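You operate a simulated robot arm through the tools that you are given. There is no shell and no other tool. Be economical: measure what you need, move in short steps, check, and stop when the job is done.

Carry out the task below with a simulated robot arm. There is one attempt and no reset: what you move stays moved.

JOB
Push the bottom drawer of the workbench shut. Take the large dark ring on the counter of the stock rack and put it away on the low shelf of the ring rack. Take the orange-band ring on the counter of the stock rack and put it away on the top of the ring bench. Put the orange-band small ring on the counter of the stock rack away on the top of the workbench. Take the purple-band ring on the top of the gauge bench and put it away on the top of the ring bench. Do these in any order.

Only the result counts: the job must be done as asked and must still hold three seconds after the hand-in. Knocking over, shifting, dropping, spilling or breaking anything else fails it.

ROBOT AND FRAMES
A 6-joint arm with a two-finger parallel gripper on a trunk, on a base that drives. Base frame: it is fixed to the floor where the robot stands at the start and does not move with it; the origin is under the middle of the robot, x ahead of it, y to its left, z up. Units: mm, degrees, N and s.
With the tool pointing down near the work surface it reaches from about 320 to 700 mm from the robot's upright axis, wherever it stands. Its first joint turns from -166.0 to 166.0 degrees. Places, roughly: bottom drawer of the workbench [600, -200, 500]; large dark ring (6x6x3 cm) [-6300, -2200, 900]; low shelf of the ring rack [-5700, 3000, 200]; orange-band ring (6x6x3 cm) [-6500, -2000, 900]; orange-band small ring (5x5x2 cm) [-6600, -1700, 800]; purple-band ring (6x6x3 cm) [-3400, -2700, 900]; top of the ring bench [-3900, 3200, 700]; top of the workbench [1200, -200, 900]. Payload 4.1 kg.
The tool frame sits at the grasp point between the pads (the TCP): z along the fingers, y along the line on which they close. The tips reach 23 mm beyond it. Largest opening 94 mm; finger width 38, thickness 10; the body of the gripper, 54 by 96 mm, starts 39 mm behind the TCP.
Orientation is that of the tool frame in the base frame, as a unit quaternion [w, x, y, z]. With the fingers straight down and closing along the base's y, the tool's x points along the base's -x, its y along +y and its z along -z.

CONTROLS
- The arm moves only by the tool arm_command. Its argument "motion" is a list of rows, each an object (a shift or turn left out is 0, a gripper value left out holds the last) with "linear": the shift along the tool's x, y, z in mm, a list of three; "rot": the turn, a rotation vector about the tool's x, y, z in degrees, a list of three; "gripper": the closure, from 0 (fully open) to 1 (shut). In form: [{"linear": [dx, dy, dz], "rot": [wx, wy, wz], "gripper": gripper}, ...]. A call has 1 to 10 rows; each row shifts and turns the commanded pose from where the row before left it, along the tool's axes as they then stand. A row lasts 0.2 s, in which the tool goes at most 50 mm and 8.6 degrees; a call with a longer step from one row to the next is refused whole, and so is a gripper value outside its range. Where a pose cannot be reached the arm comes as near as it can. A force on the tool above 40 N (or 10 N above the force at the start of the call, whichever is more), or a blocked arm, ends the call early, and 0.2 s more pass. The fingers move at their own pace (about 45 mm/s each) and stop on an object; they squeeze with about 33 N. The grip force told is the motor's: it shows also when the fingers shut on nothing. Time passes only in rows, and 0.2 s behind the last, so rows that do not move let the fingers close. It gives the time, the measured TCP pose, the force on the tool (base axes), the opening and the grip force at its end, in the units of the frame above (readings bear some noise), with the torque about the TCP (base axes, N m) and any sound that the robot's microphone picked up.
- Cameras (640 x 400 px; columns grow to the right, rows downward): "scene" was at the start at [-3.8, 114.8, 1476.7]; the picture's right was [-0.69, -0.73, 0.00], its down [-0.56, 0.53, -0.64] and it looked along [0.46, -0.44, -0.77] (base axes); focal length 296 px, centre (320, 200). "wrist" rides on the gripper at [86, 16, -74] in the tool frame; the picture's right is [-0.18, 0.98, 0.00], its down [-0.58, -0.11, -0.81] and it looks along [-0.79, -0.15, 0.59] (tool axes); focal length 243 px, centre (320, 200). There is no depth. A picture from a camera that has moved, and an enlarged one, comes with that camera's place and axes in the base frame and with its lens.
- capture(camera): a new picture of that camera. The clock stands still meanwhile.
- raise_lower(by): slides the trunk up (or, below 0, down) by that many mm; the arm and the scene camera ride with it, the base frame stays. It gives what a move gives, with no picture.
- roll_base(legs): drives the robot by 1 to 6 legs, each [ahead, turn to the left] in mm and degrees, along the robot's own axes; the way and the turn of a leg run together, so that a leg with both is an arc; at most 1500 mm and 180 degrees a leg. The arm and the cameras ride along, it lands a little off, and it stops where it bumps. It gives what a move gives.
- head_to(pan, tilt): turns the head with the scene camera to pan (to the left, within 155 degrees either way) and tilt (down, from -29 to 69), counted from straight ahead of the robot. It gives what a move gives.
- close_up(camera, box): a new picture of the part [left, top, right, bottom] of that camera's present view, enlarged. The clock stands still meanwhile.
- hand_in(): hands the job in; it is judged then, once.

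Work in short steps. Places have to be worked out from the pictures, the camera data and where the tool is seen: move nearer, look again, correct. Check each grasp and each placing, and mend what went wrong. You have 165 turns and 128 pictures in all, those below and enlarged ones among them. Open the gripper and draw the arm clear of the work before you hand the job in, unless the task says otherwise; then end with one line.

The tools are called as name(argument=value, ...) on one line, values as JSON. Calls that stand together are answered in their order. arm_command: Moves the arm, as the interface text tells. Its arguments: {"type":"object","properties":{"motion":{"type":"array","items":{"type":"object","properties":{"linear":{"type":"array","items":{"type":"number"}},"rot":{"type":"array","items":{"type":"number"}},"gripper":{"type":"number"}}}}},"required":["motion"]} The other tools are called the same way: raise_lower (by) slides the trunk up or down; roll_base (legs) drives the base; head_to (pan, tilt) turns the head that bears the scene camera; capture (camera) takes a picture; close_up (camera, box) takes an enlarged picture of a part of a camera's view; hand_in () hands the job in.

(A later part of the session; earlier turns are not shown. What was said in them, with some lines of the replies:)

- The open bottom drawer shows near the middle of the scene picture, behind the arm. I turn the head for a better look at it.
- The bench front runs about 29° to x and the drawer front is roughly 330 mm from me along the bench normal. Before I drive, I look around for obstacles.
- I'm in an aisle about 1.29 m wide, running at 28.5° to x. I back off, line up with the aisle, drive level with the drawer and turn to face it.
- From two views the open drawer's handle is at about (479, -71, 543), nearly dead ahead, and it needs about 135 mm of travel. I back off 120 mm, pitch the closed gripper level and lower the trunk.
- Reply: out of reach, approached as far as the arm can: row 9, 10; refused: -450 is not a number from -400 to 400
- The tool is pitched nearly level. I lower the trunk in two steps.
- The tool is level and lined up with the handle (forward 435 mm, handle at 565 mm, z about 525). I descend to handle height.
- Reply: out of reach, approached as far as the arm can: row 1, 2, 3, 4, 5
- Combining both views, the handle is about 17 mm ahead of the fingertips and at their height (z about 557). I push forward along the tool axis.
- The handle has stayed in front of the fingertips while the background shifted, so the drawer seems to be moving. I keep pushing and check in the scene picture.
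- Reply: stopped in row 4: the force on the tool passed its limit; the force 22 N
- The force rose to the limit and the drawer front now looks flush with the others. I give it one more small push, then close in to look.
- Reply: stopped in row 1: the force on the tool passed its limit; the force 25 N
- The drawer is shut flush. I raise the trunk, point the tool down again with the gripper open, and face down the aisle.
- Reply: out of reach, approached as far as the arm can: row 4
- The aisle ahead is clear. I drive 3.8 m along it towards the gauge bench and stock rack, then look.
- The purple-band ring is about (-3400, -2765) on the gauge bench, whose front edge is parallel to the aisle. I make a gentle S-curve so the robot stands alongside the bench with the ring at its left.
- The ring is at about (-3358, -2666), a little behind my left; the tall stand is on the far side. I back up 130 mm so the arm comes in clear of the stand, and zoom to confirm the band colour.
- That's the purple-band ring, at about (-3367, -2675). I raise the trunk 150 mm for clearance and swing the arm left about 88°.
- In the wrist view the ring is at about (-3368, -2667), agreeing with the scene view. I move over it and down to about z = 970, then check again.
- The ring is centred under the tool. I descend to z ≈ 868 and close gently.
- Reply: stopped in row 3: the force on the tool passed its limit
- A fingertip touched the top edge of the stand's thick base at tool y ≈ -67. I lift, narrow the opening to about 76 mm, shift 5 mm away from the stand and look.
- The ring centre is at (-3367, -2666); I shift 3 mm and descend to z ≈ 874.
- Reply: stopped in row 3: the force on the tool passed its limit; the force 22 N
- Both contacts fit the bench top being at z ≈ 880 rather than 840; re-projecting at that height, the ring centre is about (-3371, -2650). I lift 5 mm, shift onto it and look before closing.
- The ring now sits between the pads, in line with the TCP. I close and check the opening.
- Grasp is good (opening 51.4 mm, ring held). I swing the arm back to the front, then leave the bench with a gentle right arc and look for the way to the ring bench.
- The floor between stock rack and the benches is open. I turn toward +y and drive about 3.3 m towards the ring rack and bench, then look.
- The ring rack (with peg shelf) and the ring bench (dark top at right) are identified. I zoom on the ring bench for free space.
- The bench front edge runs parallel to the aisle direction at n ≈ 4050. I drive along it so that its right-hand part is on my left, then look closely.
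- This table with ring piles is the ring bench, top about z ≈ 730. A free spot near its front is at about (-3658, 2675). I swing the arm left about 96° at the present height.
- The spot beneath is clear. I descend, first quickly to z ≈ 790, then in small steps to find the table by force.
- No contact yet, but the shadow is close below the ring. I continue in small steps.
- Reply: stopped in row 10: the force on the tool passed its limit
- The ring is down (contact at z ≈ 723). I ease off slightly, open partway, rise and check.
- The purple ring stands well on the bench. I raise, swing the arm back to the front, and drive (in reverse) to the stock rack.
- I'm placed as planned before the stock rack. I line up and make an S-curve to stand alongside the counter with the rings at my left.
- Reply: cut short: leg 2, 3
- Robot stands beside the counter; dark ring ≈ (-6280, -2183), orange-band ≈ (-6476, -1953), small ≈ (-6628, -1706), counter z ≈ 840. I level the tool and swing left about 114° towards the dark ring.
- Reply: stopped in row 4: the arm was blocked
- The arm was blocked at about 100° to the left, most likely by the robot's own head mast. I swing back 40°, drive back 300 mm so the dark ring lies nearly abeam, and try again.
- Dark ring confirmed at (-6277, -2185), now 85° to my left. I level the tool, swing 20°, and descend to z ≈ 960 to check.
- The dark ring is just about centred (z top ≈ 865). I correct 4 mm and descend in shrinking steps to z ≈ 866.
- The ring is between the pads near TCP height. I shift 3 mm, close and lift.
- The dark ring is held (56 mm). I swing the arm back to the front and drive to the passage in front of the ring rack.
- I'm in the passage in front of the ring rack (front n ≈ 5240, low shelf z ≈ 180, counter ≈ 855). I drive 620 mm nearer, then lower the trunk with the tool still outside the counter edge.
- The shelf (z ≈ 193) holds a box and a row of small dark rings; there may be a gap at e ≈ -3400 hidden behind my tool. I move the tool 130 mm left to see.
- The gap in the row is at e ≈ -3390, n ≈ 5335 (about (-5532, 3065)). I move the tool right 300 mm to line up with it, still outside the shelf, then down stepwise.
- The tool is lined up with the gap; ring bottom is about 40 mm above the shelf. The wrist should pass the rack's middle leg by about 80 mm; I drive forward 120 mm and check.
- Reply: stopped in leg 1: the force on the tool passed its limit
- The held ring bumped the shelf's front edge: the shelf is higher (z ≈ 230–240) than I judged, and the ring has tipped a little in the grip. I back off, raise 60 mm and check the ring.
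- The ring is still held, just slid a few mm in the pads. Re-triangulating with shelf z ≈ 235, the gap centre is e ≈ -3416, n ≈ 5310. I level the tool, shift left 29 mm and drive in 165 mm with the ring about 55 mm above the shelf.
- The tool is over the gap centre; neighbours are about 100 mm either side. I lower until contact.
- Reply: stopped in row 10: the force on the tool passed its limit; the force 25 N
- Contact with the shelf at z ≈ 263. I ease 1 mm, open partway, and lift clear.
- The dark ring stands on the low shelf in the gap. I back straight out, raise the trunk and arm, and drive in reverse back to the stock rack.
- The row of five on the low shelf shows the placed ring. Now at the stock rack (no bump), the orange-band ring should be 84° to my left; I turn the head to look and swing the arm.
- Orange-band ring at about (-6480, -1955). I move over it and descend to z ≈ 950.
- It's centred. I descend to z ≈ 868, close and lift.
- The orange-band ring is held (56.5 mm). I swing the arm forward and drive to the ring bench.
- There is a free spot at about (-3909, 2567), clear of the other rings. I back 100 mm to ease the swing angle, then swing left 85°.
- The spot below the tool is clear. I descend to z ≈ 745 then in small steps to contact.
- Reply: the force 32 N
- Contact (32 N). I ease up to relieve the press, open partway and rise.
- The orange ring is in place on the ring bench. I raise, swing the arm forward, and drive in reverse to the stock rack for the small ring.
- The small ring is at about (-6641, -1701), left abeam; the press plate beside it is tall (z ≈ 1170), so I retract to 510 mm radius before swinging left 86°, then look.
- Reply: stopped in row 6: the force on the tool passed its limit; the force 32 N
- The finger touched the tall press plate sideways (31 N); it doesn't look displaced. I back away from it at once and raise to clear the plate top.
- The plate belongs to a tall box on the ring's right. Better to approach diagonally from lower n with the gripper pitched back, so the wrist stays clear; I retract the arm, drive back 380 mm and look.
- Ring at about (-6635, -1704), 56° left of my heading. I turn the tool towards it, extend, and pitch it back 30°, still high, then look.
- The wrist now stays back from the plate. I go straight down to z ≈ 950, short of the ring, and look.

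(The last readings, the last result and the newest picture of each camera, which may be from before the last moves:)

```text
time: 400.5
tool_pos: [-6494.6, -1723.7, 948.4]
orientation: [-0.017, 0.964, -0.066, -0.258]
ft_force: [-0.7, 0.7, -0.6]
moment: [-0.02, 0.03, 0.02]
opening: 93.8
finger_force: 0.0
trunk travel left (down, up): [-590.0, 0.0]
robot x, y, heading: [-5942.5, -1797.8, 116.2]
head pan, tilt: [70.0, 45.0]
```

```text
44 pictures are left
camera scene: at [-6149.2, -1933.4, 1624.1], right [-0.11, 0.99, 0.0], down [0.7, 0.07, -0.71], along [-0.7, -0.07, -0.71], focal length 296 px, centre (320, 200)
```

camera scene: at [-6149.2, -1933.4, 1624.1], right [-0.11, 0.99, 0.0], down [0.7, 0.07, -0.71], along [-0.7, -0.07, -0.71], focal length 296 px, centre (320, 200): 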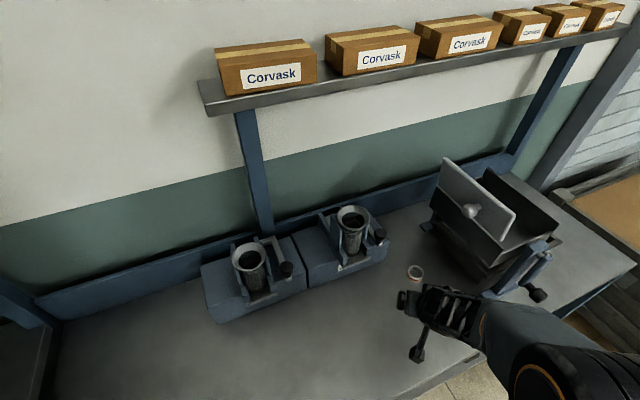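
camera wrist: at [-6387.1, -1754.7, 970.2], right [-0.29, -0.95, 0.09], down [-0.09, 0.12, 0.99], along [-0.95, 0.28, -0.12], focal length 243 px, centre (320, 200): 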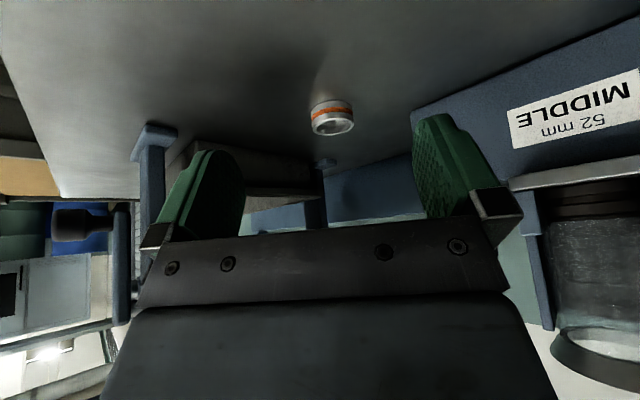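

Clear view: the ring is straight ahead at (-6636, -1703), with the plate well off to the right. I narrow to about 74 mm, move over it horizontally and look.

arm_command(motion=[{"linear": [-41.2, -0.5, 24], "gripper": 0.21}, {"linear": [-41.2, -0.5, 24]}, {"linear": [-41.2, -0.5, 24]}, {"linear": [15, 0, 26]}, {}])

capture(camera="wrist")

close_up(camera="scene", box=[320, 160, 600, 340])

```text
time: 401.7
tool_pos: [-6637.2, -1703.2, 918.8]
orientation: [-0.017, 0.964, -0.065, -0.257]
ft_force: [0.8, 0.0, -0.5]
moment: [-0.03, 0.03, -0.02]
opening: 74.4
finger_force: 0.1
trunk travel left (down, up): [-590.0, 0.0]
robot x, y, heading: [-5945.7, -1802.4, 116.1]
head pan, tilt: [70.0, 45.0]
```

```text
43 pictures are left
camera wrist: at [-6529.2, -1734.3, 940.4], right [-0.29, -0.95, 0.09], down [-0.08, 0.12, 0.99], along [-0.95, 0.28, -0.12], focal length 243 px, centre (320, 200)
```

wrist: 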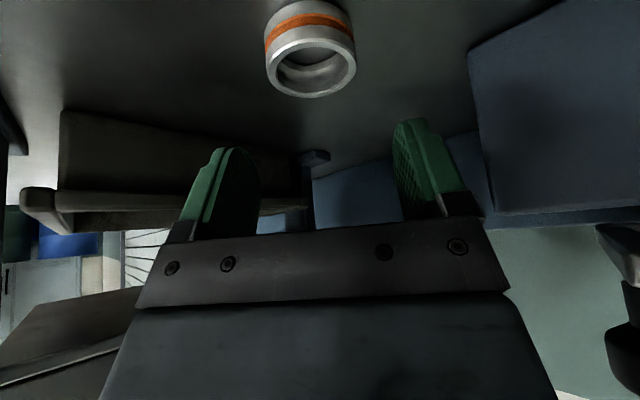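

```text
2.22 times, centred on (460, 250) of scene
camera zoom: at [-6149.0, -1933.5, 1624.2], right [-0.11, 0.99, 0.0], down [0.7, 0.07, -0.71], along [-0.7, -0.07, -0.71], focal length 658 px, centre (9, 89)
```

zoom: 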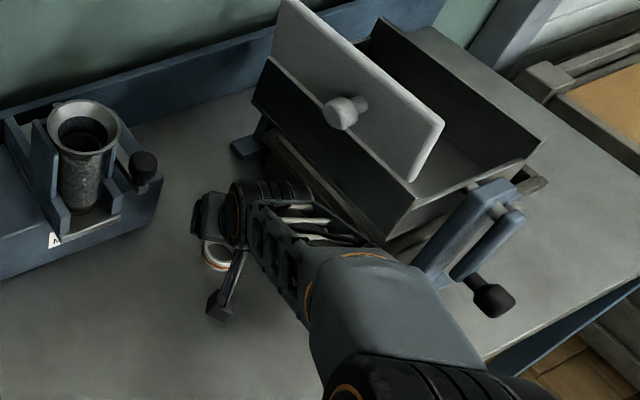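

Centred on the ring (top at z ≈ 860). I descend to z ≈ 873 in small steps.

arm_command(motion=[{"linear": [6, 0, 10.4]}, {"linear": [6, 0, 10.4]}, {"linear": [6, 0, 10.4]}, {"linear": [3, 0, 5.2]}, {"linear": [2, 0, 3.4]}, {}])

capture(camera="wrist")

```text
time: 403.1
tool_pos: [-6638.9, -1702.8, 873.0]
orientation: [-0.017, 0.964, -0.066, -0.258]
ft_force: [0.1, 0.7, 0.4]
moment: [0.0, -0.03, -0.03]
opening: 74.2
finger_force: 0.1
trunk travel left (down, up): [-590.0, 0.0]
robot x, y, heading: [-5945.4, -1799.5, 116.3]
head pan, tilt: [70.0, 45.0]
```

```text
41 pictures are left
camera wrist: at [-6529.8, -1734.4, 893.8], right [-0.29, -0.95, 0.09], down [-0.08, 0.12, 0.99], along [-0.95, 0.28, -0.12], focal length 243 px, centre (320, 200)
```

wrist: 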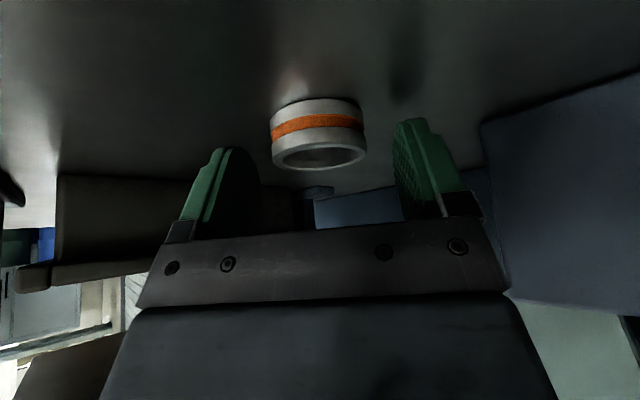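

The ring lies between the fingertips. I close.

arm_command(motion=[{"gripper": 1}, {"gripper": 1}, {"gripper": 1}, {"gripper": 1}])

arm_command(motion=[{"linear": [-5, 0, -8.6]}, {"linear": [-15, 0, -26]}, {"linear": [-15, 0, -26]}, {}])

capture(camera="wrist")

```text
time: 404.1
tool_pos: [-6638.3, -1702.8, 872.7]
orientation: [-0.018, 0.964, -0.066, -0.259]
ft_force: [-0.2, 0.9, 1.0]
moment: [-0.01, 0.01, -0.02]
opening: 46.0
finger_force: 33.0
trunk travel left (down, up): [-590.0, 0.0]
robot x, y, heading: [-5948.4, -1796.2, 115.9]
head pan, tilt: [70.0, 45.0]
```

```text
time: 405.1
tool_pos: [-6639.0, -1703.7, 942.3]
orientation: [-0.017, 0.964, -0.066, -0.258]
ft_force: [0.3, 0.0, -1.5]
moment: [-0.02, 0.02, -0.01]
opening: 45.6
finger_force: 32.6
trunk travel left (down, up): [-590.0, 0.0]
robot x, y, heading: [-5943.8, -1798.8, 116.2]
head pan, tilt: [70.0, 45.0]
```

```text
40 pictures are left
camera wrist: at [-6529.5, -1734.4, 963.4], right [-0.29, -0.95, 0.09], down [-0.09, 0.12, 0.99], along [-0.95, 0.28, -0.12], focal length 243 px, centre (320, 200)
```

wrist: 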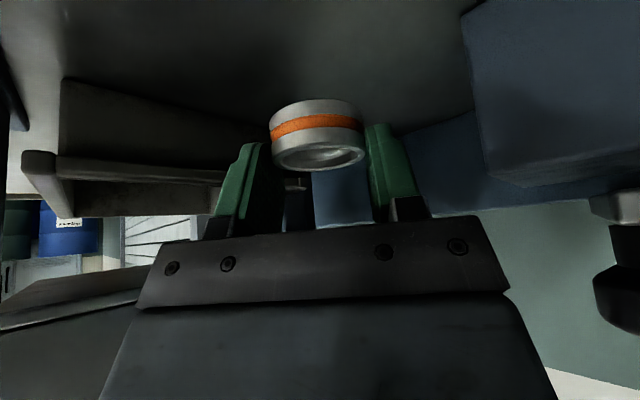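

The small ring is held (46 mm). I retreat the way I came, rise, and swing the arm to the front keeping the pitch.

arm_command(motion=[{"linear": [41.2, 0.5, -24]}, {"linear": [41.2, 0.5, -24]}, {"linear": [41.2, 0.5, -24]}, {"linear": [-22.6, 0, -38.8]}, {"linear": [-22.6, 0, -38.8]}, {"linear": [-22.6, 0, -38.8]}, {"linear": [-22.6, 0, -38.8]}, {"linear": [40, 0, -23]}, {}])

arm_command(motion=[{"linear": [1.64, -43.6, -0.96], "rot": [2.515, 0, 4.32]}, {"linear": [1.64, -43.6, -0.96], "rot": [2.515, 0, 4.32]}, {"linear": [1.64, -43.6, -0.96], "rot": [2.515, 0, 4.32]}, {"linear": [1.64, -43.6, -0.96], "rot": [2.515, 0, 4.32]}, {"linear": [1.64, -43.6, -0.96], "rot": [2.515, 0, 4.32]}, {"linear": [1.64, -43.6, -0.96], "rot": [2.515, 0, 4.32]}])

arm_command(motion=[{"linear": [1.64, -43.6, -0.96], "rot": [2.515, 0, 4.32]}, {"linear": [1.64, -43.6, -0.96], "rot": [2.515, 0, 4.32]}, {"linear": [1.64, -43.6, -0.96], "rot": [2.515, 0, 4.32]}, {"linear": [1.64, -43.6, -0.96], "rot": [2.515, 0, 4.32]}, {"linear": [1.64, -43.6, -0.96], "rot": [2.515, 0, 4.32]}])

capture(camera="scene")

```text
time: 407.1
tool_pos: [-6456.6, -1729.4, 1122.7]
orientation: [-0.017, 0.964, -0.066, -0.258]
ft_force: [-0.2, -0.5, -1.2]
moment: [0.01, -0.01, -0.02]
opening: 45.9
finger_force: 33.1
out of reach, approached as far as the arm can: row 3
trunk travel left (down, up): [-590.0, 0.0]
robot x, y, heading: [-5946.4, -1799.7, 116.2]
head pan, tilt: [70.0, 45.0]
```

```text
time: 408.5
tool_pos: [-6358.3, -1488.6, 1123.3]
orientation: [-0.085, 0.914, -0.313, -0.245]
ft_force: [-0.7, 0.2, -0.2]
moment: [-0.01, -0.01, 0.01]
opening: 45.9
finger_force: 32.6
trunk travel left (down, up): [-590.0, 0.0]
robot x, y, heading: [-5944.0, -1800.3, 116.0]
head pan, tilt: [70.0, 45.0]
```

```text
time: 409.7
tool_pos: [-6188.4, -1350.7, 1124.7]
orientation: [-0.136, 0.824, -0.503, -0.221]
ft_force: [0.6, -0.2, 0.3]
moment: [0.0, 0.03, 0.03]
opening: 45.8
finger_force: 33.1
trunk travel left (down, up): [-590.0, 0.0]
robot x, y, heading: [-5941.9, -1799.4, 116.0]
head pan, tilt: [70.0, 45.0]
```

```text
39 pictures are left
camera scene: at [-6148.6, -1933.0, 1624.2], right [-0.11, 0.99, 0.0], down [0.7, 0.07, -0.71], along [-0.7, -0.07, -0.71], focal length 296 px, centre (320, 200)
```

scene: 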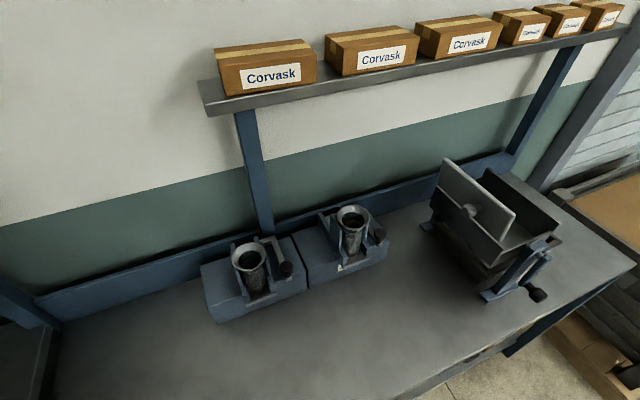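

The counter is tidy and the press unmoved. I exit the stock rack, turn into the aisle and drive towards the workbench.

roll_base(legs=[[785, -28], [0, -123], [1000, 0], [905, 0], [0, 63.5]])

head_to(pan=0, tilt=20)

capture(camera="scene")

```text
time: 430.9
tool_pos: [-4103.5, -1835.6, 1123.0]
orientation: [0.251, -0.252, 0.932, 0.066]
ft_force: [0.7, 0.7, -0.9]
moment: [0.02, 0.0, -0.02]
opening: 46.0
finger_force: 32.9
trunk travel left (down, up): [-590.0, 0.0]
robot x, y, heading: [-4535.3, -2098.3, 29.1]
head pan, tilt: [70.0, 45.0]
```

```text
time: 432.3
tool_pos: [-4104.2, -1835.5, 1123.7]
orientation: [0.251, -0.252, 0.932, 0.066]
ft_force: [-0.3, 0.7, -1.3]
moment: [-0.02, 0.0, -0.01]
opening: 46.0
finger_force: 33.1
trunk travel left (down, up): [-590.0, 0.0]
robot x, y, heading: [-4536.1, -2104.3, 29.2]
head pan, tilt: [0.0, 20.0]
```

```text
38 pictures are left
camera scene: at [-4588.0, -1939.6, 1662.8], right [0.49, -0.87, 0.0], down [-0.3, -0.17, -0.94], along [0.82, 0.46, -0.34], focal length 296 px, centre (320, 200)
```

scene: 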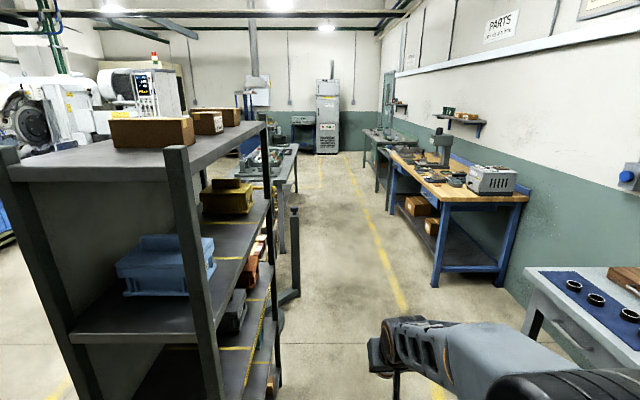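

The aisle is clear. I correct the heading slightly and drive 4.25 m down the aisle.

roll_base(legs=[[0, -1.6], [1420, 0], [1420, 0], [1415, 0]])

capture(camera="scene")

```text
time: 453.0
tool_pos: [-348.1, 132.4, 1124.7]
orientation: [0.252, -0.246, 0.934, 0.065]
ft_force: [0.6, 0.1, -0.4]
moment: [0.03, 0.01, -0.01]
opening: 46.0
finger_force: 33.3
trunk travel left (down, up): [-590.0, 0.0]
robot x, y, heading: [-784.6, -129.1, 28.2]
head pan, tilt: [0.0, 20.0]
```

```text
37 pictures are left
camera scene: at [-834.3, 35.4, 1662.8], right [0.47, -0.88, 0.0], down [-0.3, -0.16, -0.94], along [0.83, 0.44, -0.34], focal length 296 px, centre (320, 200)
```

scene: 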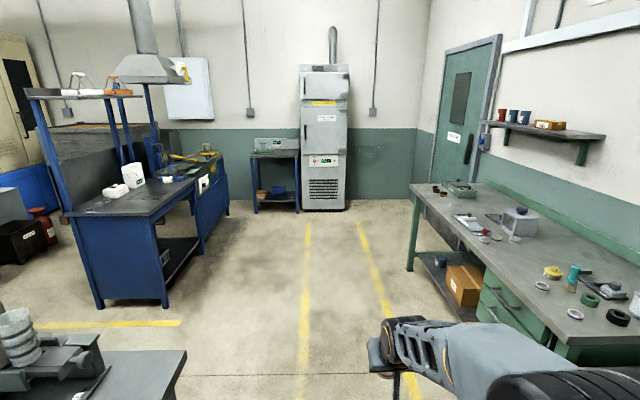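

I make the S-curve to stand alongside the workbench, bench on my right, then look at its top.

roll_base(legs=[[685, -31.9], [685, 32.2]])

head_to(pan=-70, tilt=45)

capture(camera="scene")

```text
time: 460.1
tool_pos: [960.2, 436.1, 1123.6]
orientation: [0.252, -0.252, 0.932, 0.066]
ft_force: [-0.2, 0.4, -1.5]
moment: [0.0, -0.01, 0.0]
opening: 45.8
finger_force: 33.3
trunk travel left (down, up): [-590.0, 0.0]
robot x, y, heading: [526.9, 167.1, 29.3]
head pan, tilt: [0.0, 20.0]
```

```text
time: 461.5
tool_pos: [960.3, 435.6, 1124.4]
orientation: [0.251, -0.253, 0.932, 0.067]
ft_force: [0.4, 0.0, -2.0]
moment: [-0.01, -0.01, 0.0]
opening: 46.0
finger_force: 32.9
trunk travel left (down, up): [-590.0, 0.0]
robot x, y, heading: [526.8, 169.3, 28.9]
head pan, tilt: [-70.0, 45.0]
```

```text
36 pictures are left
camera scene: at [456.5, 232.0, 1624.2], right [-0.66, -0.75, 0.0], down [-0.53, 0.46, -0.71], along [0.53, -0.46, -0.71], focal length 296 px, centre (320, 200)
```

scene: 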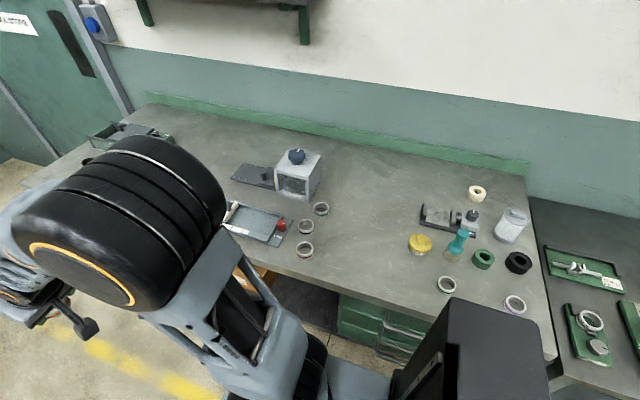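

There's a wide free spot on the workbench at about (785, -235). I swing the arm right 89°, keeping the pitch.

arm_command(motion=[{"linear": [1.84, -46.45, -1.07], "rot": [2.636, 0, 4.527]}, {"linear": [1.84, -46.45, -1.07], "rot": [2.636, 0, 4.527]}, {"linear": [1.84, -46.45, -1.07], "rot": [2.636, 0, 4.527]}, {"linear": [1.84, -46.45, -1.07], "rot": [2.636, 0, 4.527]}, {"linear": [1.84, -46.45, -1.07], "rot": [2.636, 0, 4.527]}, {"linear": [1.84, -46.45, -1.07], "rot": [2.636, 0, 4.527]}, {"linear": [1.84, -46.45, -1.07], "rot": [2.636, 0, 4.527]}, {"linear": [1.84, -46.45, -1.07], "rot": [2.636, 0, 4.527]}, {"linear": [1.84, -46.45, -1.07], "rot": [2.636, 0, 4.527]}])

arm_command(motion=[{"linear": [1.84, -46.45, -1.07], "rot": [2.636, 0, 4.527]}, {"linear": [1.84, -46.45, -1.07], "rot": [2.636, 0, 4.527]}, {"linear": [1.84, -46.45, -1.07], "rot": [2.636, 0, 4.527]}, {"linear": [1.84, -46.45, -1.07], "rot": [2.636, 0, 4.527]}, {"linear": [1.84, -46.45, -1.07], "rot": [2.636, 0, 4.527]}, {"linear": [1.84, -46.45, -1.07], "rot": [2.636, 0, 4.527]}, {"linear": [1.84, -46.45, -1.07], "rot": [2.636, 0, 4.527]}, {"linear": [1.84, -46.45, -1.07], "rot": [2.636, 0, 4.527]}])

capture(camera="scene")

capture(camera="wrist")

```text
time: 463.5
tool_pos: [1007.2, 29.7, 1124.5]
orientation: [0.257, 0.143, 0.955, -0.041]
ft_force: [0.2, -0.5, -2.0]
moment: [0.02, 0.03, 0.02]
opening: 45.8
finger_force: 33.0
trunk travel left (down, up): [-590.0, 0.0]
robot x, y, heading: [529.2, 169.0, 28.7]
head pan, tilt: [-70.0, 45.0]
```

```text
time: 465.3
tool_pos: [784.7, -257.8, 1127.1]
orientation: [0.228, 0.474, 0.84, -0.13]
ft_force: [-0.4, -0.1, -1.1]
moment: [0.0, -0.02, 0.0]
opening: 46.1
finger_force: 32.8
trunk travel left (down, up): [-590.0, 0.0]
robot x, y, heading: [528.1, 167.2, 29.1]
head pan, tilt: [-70.0, 45.0]
```

```text
35 pictures are left
camera scene: at [456.0, 231.4, 1624.2], right [-0.66, -0.75, 0.0], down [-0.53, 0.47, -0.71], along [0.53, -0.46, -0.71], focal length 296 px, centre (320, 200)
```

scene: 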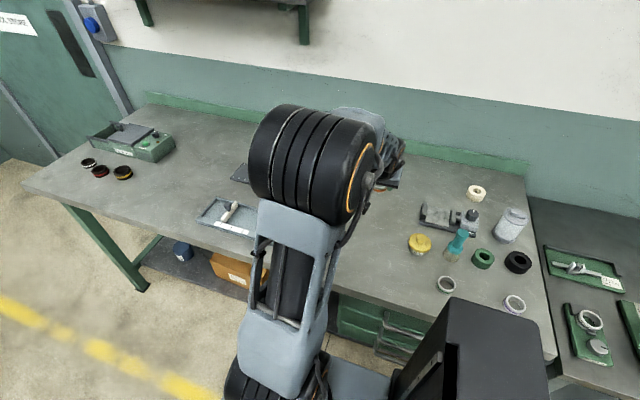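

```text
34 pictures are left
camera wrist: at [740.0, -153.0, 1148.1], right [0.92, 0.37, 0.09], down [-0.04, -0.14, 0.99], along [0.38, -0.92, -0.11], focal length 243 px, centre (320, 200)
```

wrist: 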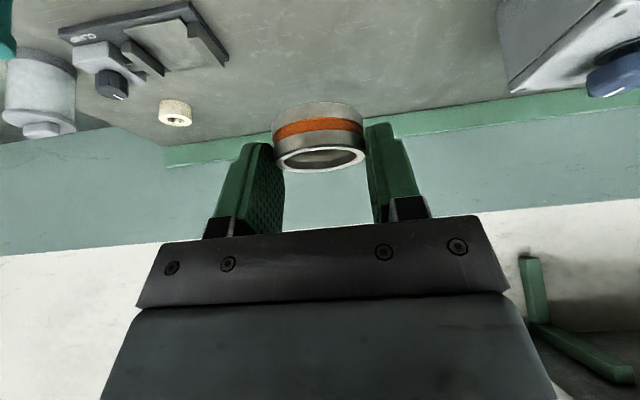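

The tool is above the clear spot. I descend to z ≈ 902 and check.

arm_command(motion=[{"linear": [22.6, 0, 38.9]}, {"linear": [22.6, 0, 38.9]}, {"linear": [22.6, 0, 38.9]}, {"linear": [22.6, 0, 38.9]}, {"linear": [22.6, 0, 38.9]}, {}])

capture(camera="wrist")

```text
time: 466.6
tool_pos: [793.4, -252.1, 910.5]
orientation: [0.221, 0.395, 0.885, -0.113]
ft_force: [-2.3, 1.3, 15.0]
moment: [0.38, -0.19, 0.11]
opening: 46.0
finger_force: 33.2
trunk travel left (down, up): [-590.0, 0.0]
robot x, y, heading: [531.0, 164.2, 28.8]
head pan, tilt: [-70.0, 45.0]
stopped in row 6: the force on the tool passed its limit (the readings are from after the stop); the commanded pose is now the measured one
```

```text
33 pictures are left
camera wrist: at [730.8, -157.2, 933.5], right [0.84, 0.53, 0.06], down [0.02, -0.15, 0.99], along [0.54, -0.83, -0.13], focal length 243 px, centre (320, 200)
```

wrist: 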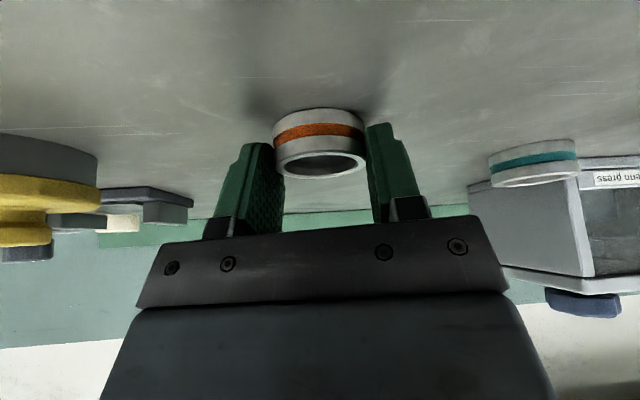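

The ring touched the bench top (z ≈ 878) earlier than expected and carries about 15 N; neighbours are well clear. I ease up 1 mm, open partway, and back off upward.

arm_command(motion=[{"linear": [-0.6, 0, -1]}, {"gripper": 0.3}, {"gripper": 0.3}, {}, {"linear": [-5, 0, -8.6]}, {"linear": [-15, 0, -26]}, {"linear": [-20, 0, -34]}, {"linear": [-20, 0, -34]}])

capture(camera="wrist")

capture(camera="scene")

```text
time: 468.4
tool_pos: [796.5, -250.2, 1028.1]
orientation: [0.219, 0.395, 0.885, -0.112]
ft_force: [-0.7, -0.1, 0.2]
moment: [0.02, 0.01, -0.03]
opening: 65.7
finger_force: 0.2
trunk travel left (down, up): [-590.0, 0.0]
robot x, y, heading: [527.0, 168.0, 29.0]
head pan, tilt: [-70.0, 45.0]
```

```text
32 pictures are left
camera wrist: at [734.8, -156.2, 1052.7], right [0.84, 0.53, 0.06], down [0.02, -0.15, 0.99], along [0.54, -0.83, -0.14], focal length 243 px, centre (320, 200)
```

wrist: 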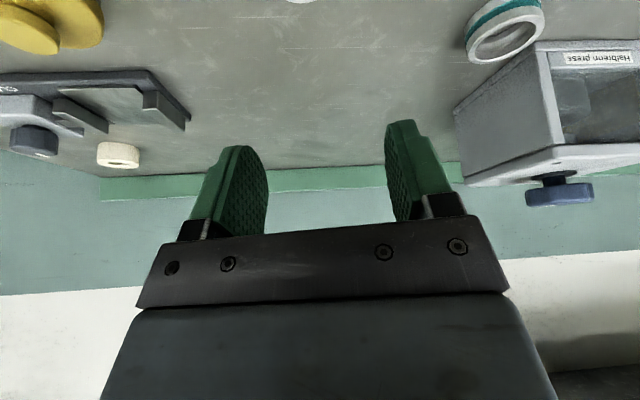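

```text
31 pictures are left
camera scene: at [456.2, 232.2, 1624.1], right [-0.66, -0.75, 0.0], down [-0.53, 0.46, -0.71], along [0.53, -0.46, -0.71], focal length 296 px, centre (320, 200)
```

scene: 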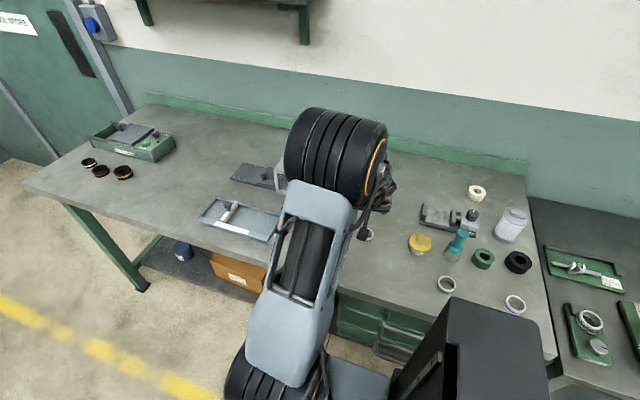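

The ring has been released on the bench. I rise further, swing the arm away to the front and check the result.

arm_command(motion=[{"linear": [-22.6, 0, -38.9]}, {"linear": [-22.6, 0, -38.9]}, {"linear": [1.84, 46.45, -1.07], "rot": [-2.636, 0, -4.527]}, {"linear": [1.84, 46.45, -1.07], "rot": [-2.636, 0, -4.527]}, {"linear": [1.84, 46.45, -1.07], "rot": [-2.636, 0, -4.527]}, {"linear": [1.84, 46.45, -1.07], "rot": [-2.636, 0, -4.527]}, {"linear": [1.84, 46.45, -1.07], "rot": [-2.636, 0, -4.527]}, {"linear": [1.84, 46.45, -1.07], "rot": [-2.636, 0, -4.527]}, {"linear": [1.84, 46.45, -1.07], "rot": [-2.636, 0, -4.527]}, {"linear": [1.84, 46.45, -1.07], "rot": [-2.636, 0, -4.527]}])

arm_command(motion=[{"linear": [1.84, 46.45, -1.07], "rot": [-2.636, 0, -4.527]}, {"linear": [1.84, 46.45, -1.07], "rot": [-2.636, 0, -4.527]}, {"linear": [1.84, 46.45, -1.07], "rot": [-2.636, 0, -4.527]}, {"linear": [1.84, 46.45, -1.07], "rot": [-2.636, 0, -4.527]}, {"linear": [1.84, 46.45, -1.07], "rot": [-2.636, 0, -4.527]}, {"linear": [1.84, 46.45, -1.07], "rot": [-2.636, 0, -4.527]}, {"gripper": 0}])

capture(camera="scene")

close_up(camera="scene", box=[280, 180, 480, 370])

```text
time: 470.6
tool_pos: [967.2, 72.6, 1113.0]
orientation: [0.241, 0.055, 0.969, -0.014]
ft_force: [-0.1, -0.3, -0.1]
moment: [0.0, 0.0, -0.01]
opening: 65.7
finger_force: 0.1
trunk travel left (down, up): [-590.0, 0.0]
robot x, y, heading: [530.5, 167.5, 29.0]
head pan, tilt: [-70.0, 45.0]
```

```text
time: 472.2
tool_pos: [922.9, 343.5, 1116.5]
orientation: [0.237, -0.207, 0.947, 0.063]
ft_force: [-0.2, -0.5, 1.0]
moment: [0.0, 0.02, -0.03]
opening: 94.1
finger_force: 0.0
trunk travel left (down, up): [-590.0, 0.0]
robot x, y, heading: [525.6, 171.7, 29.0]
head pan, tilt: [-70.0, 45.0]
```

```text
30 pictures are left
camera scene: at [456.4, 231.9, 1624.2], right [-0.66, -0.75, 0.0], down [-0.53, 0.46, -0.71], along [0.53, -0.46, -0.71], focal length 296 px, centre (320, 200)
```

scene: 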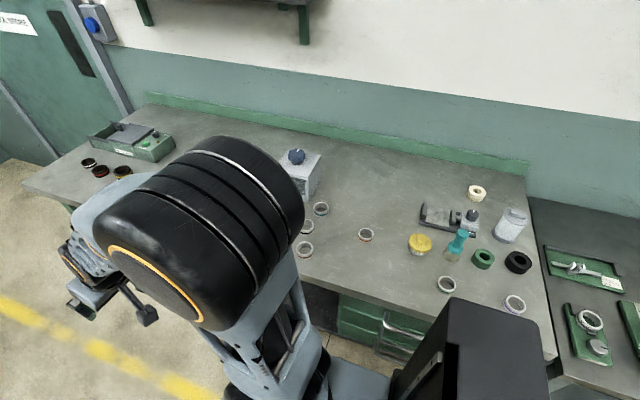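

```text
2.11 times, centred on (380, 275) of scene
camera zoom: at [456.4, 231.9, 1624.2], right [-0.66, -0.75, 0.0], down [-0.53, 0.46, -0.71], along [0.53, -0.46, -0.71], focal length 623 px, centre (194, 42)
```

zoom: 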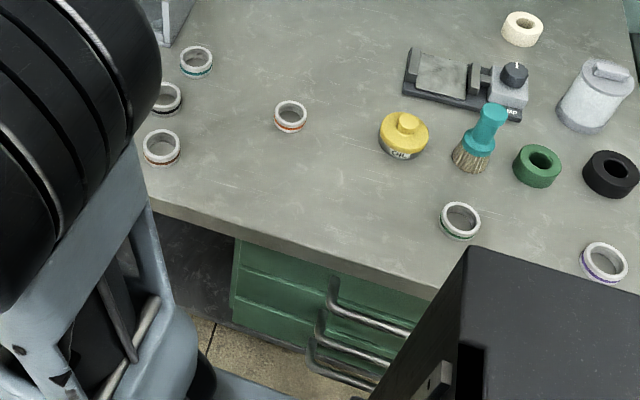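

All five items are done: the small ring lies flat on the workbench, and the drawer handles line up so the bottom drawer is still shut. The gripper is open and the arm clear, so I hand in.

hand_in()

```text
The job is handed in.
```

I did all five parts of the job and handed it in; the judged result has not come back yet. The drawer is shut, the dark ring is on the ring rack's low shelf, the orange-band and purple-band rings are on the ring bench, and the orange-band small ring is on the workbench. On the way the gripper bumped the measuring stand on the gauge bench and the box press on the stock rack, and the base bumped something near the stock rack. I saw no sign that any of it moved; the press's position matched before and after.
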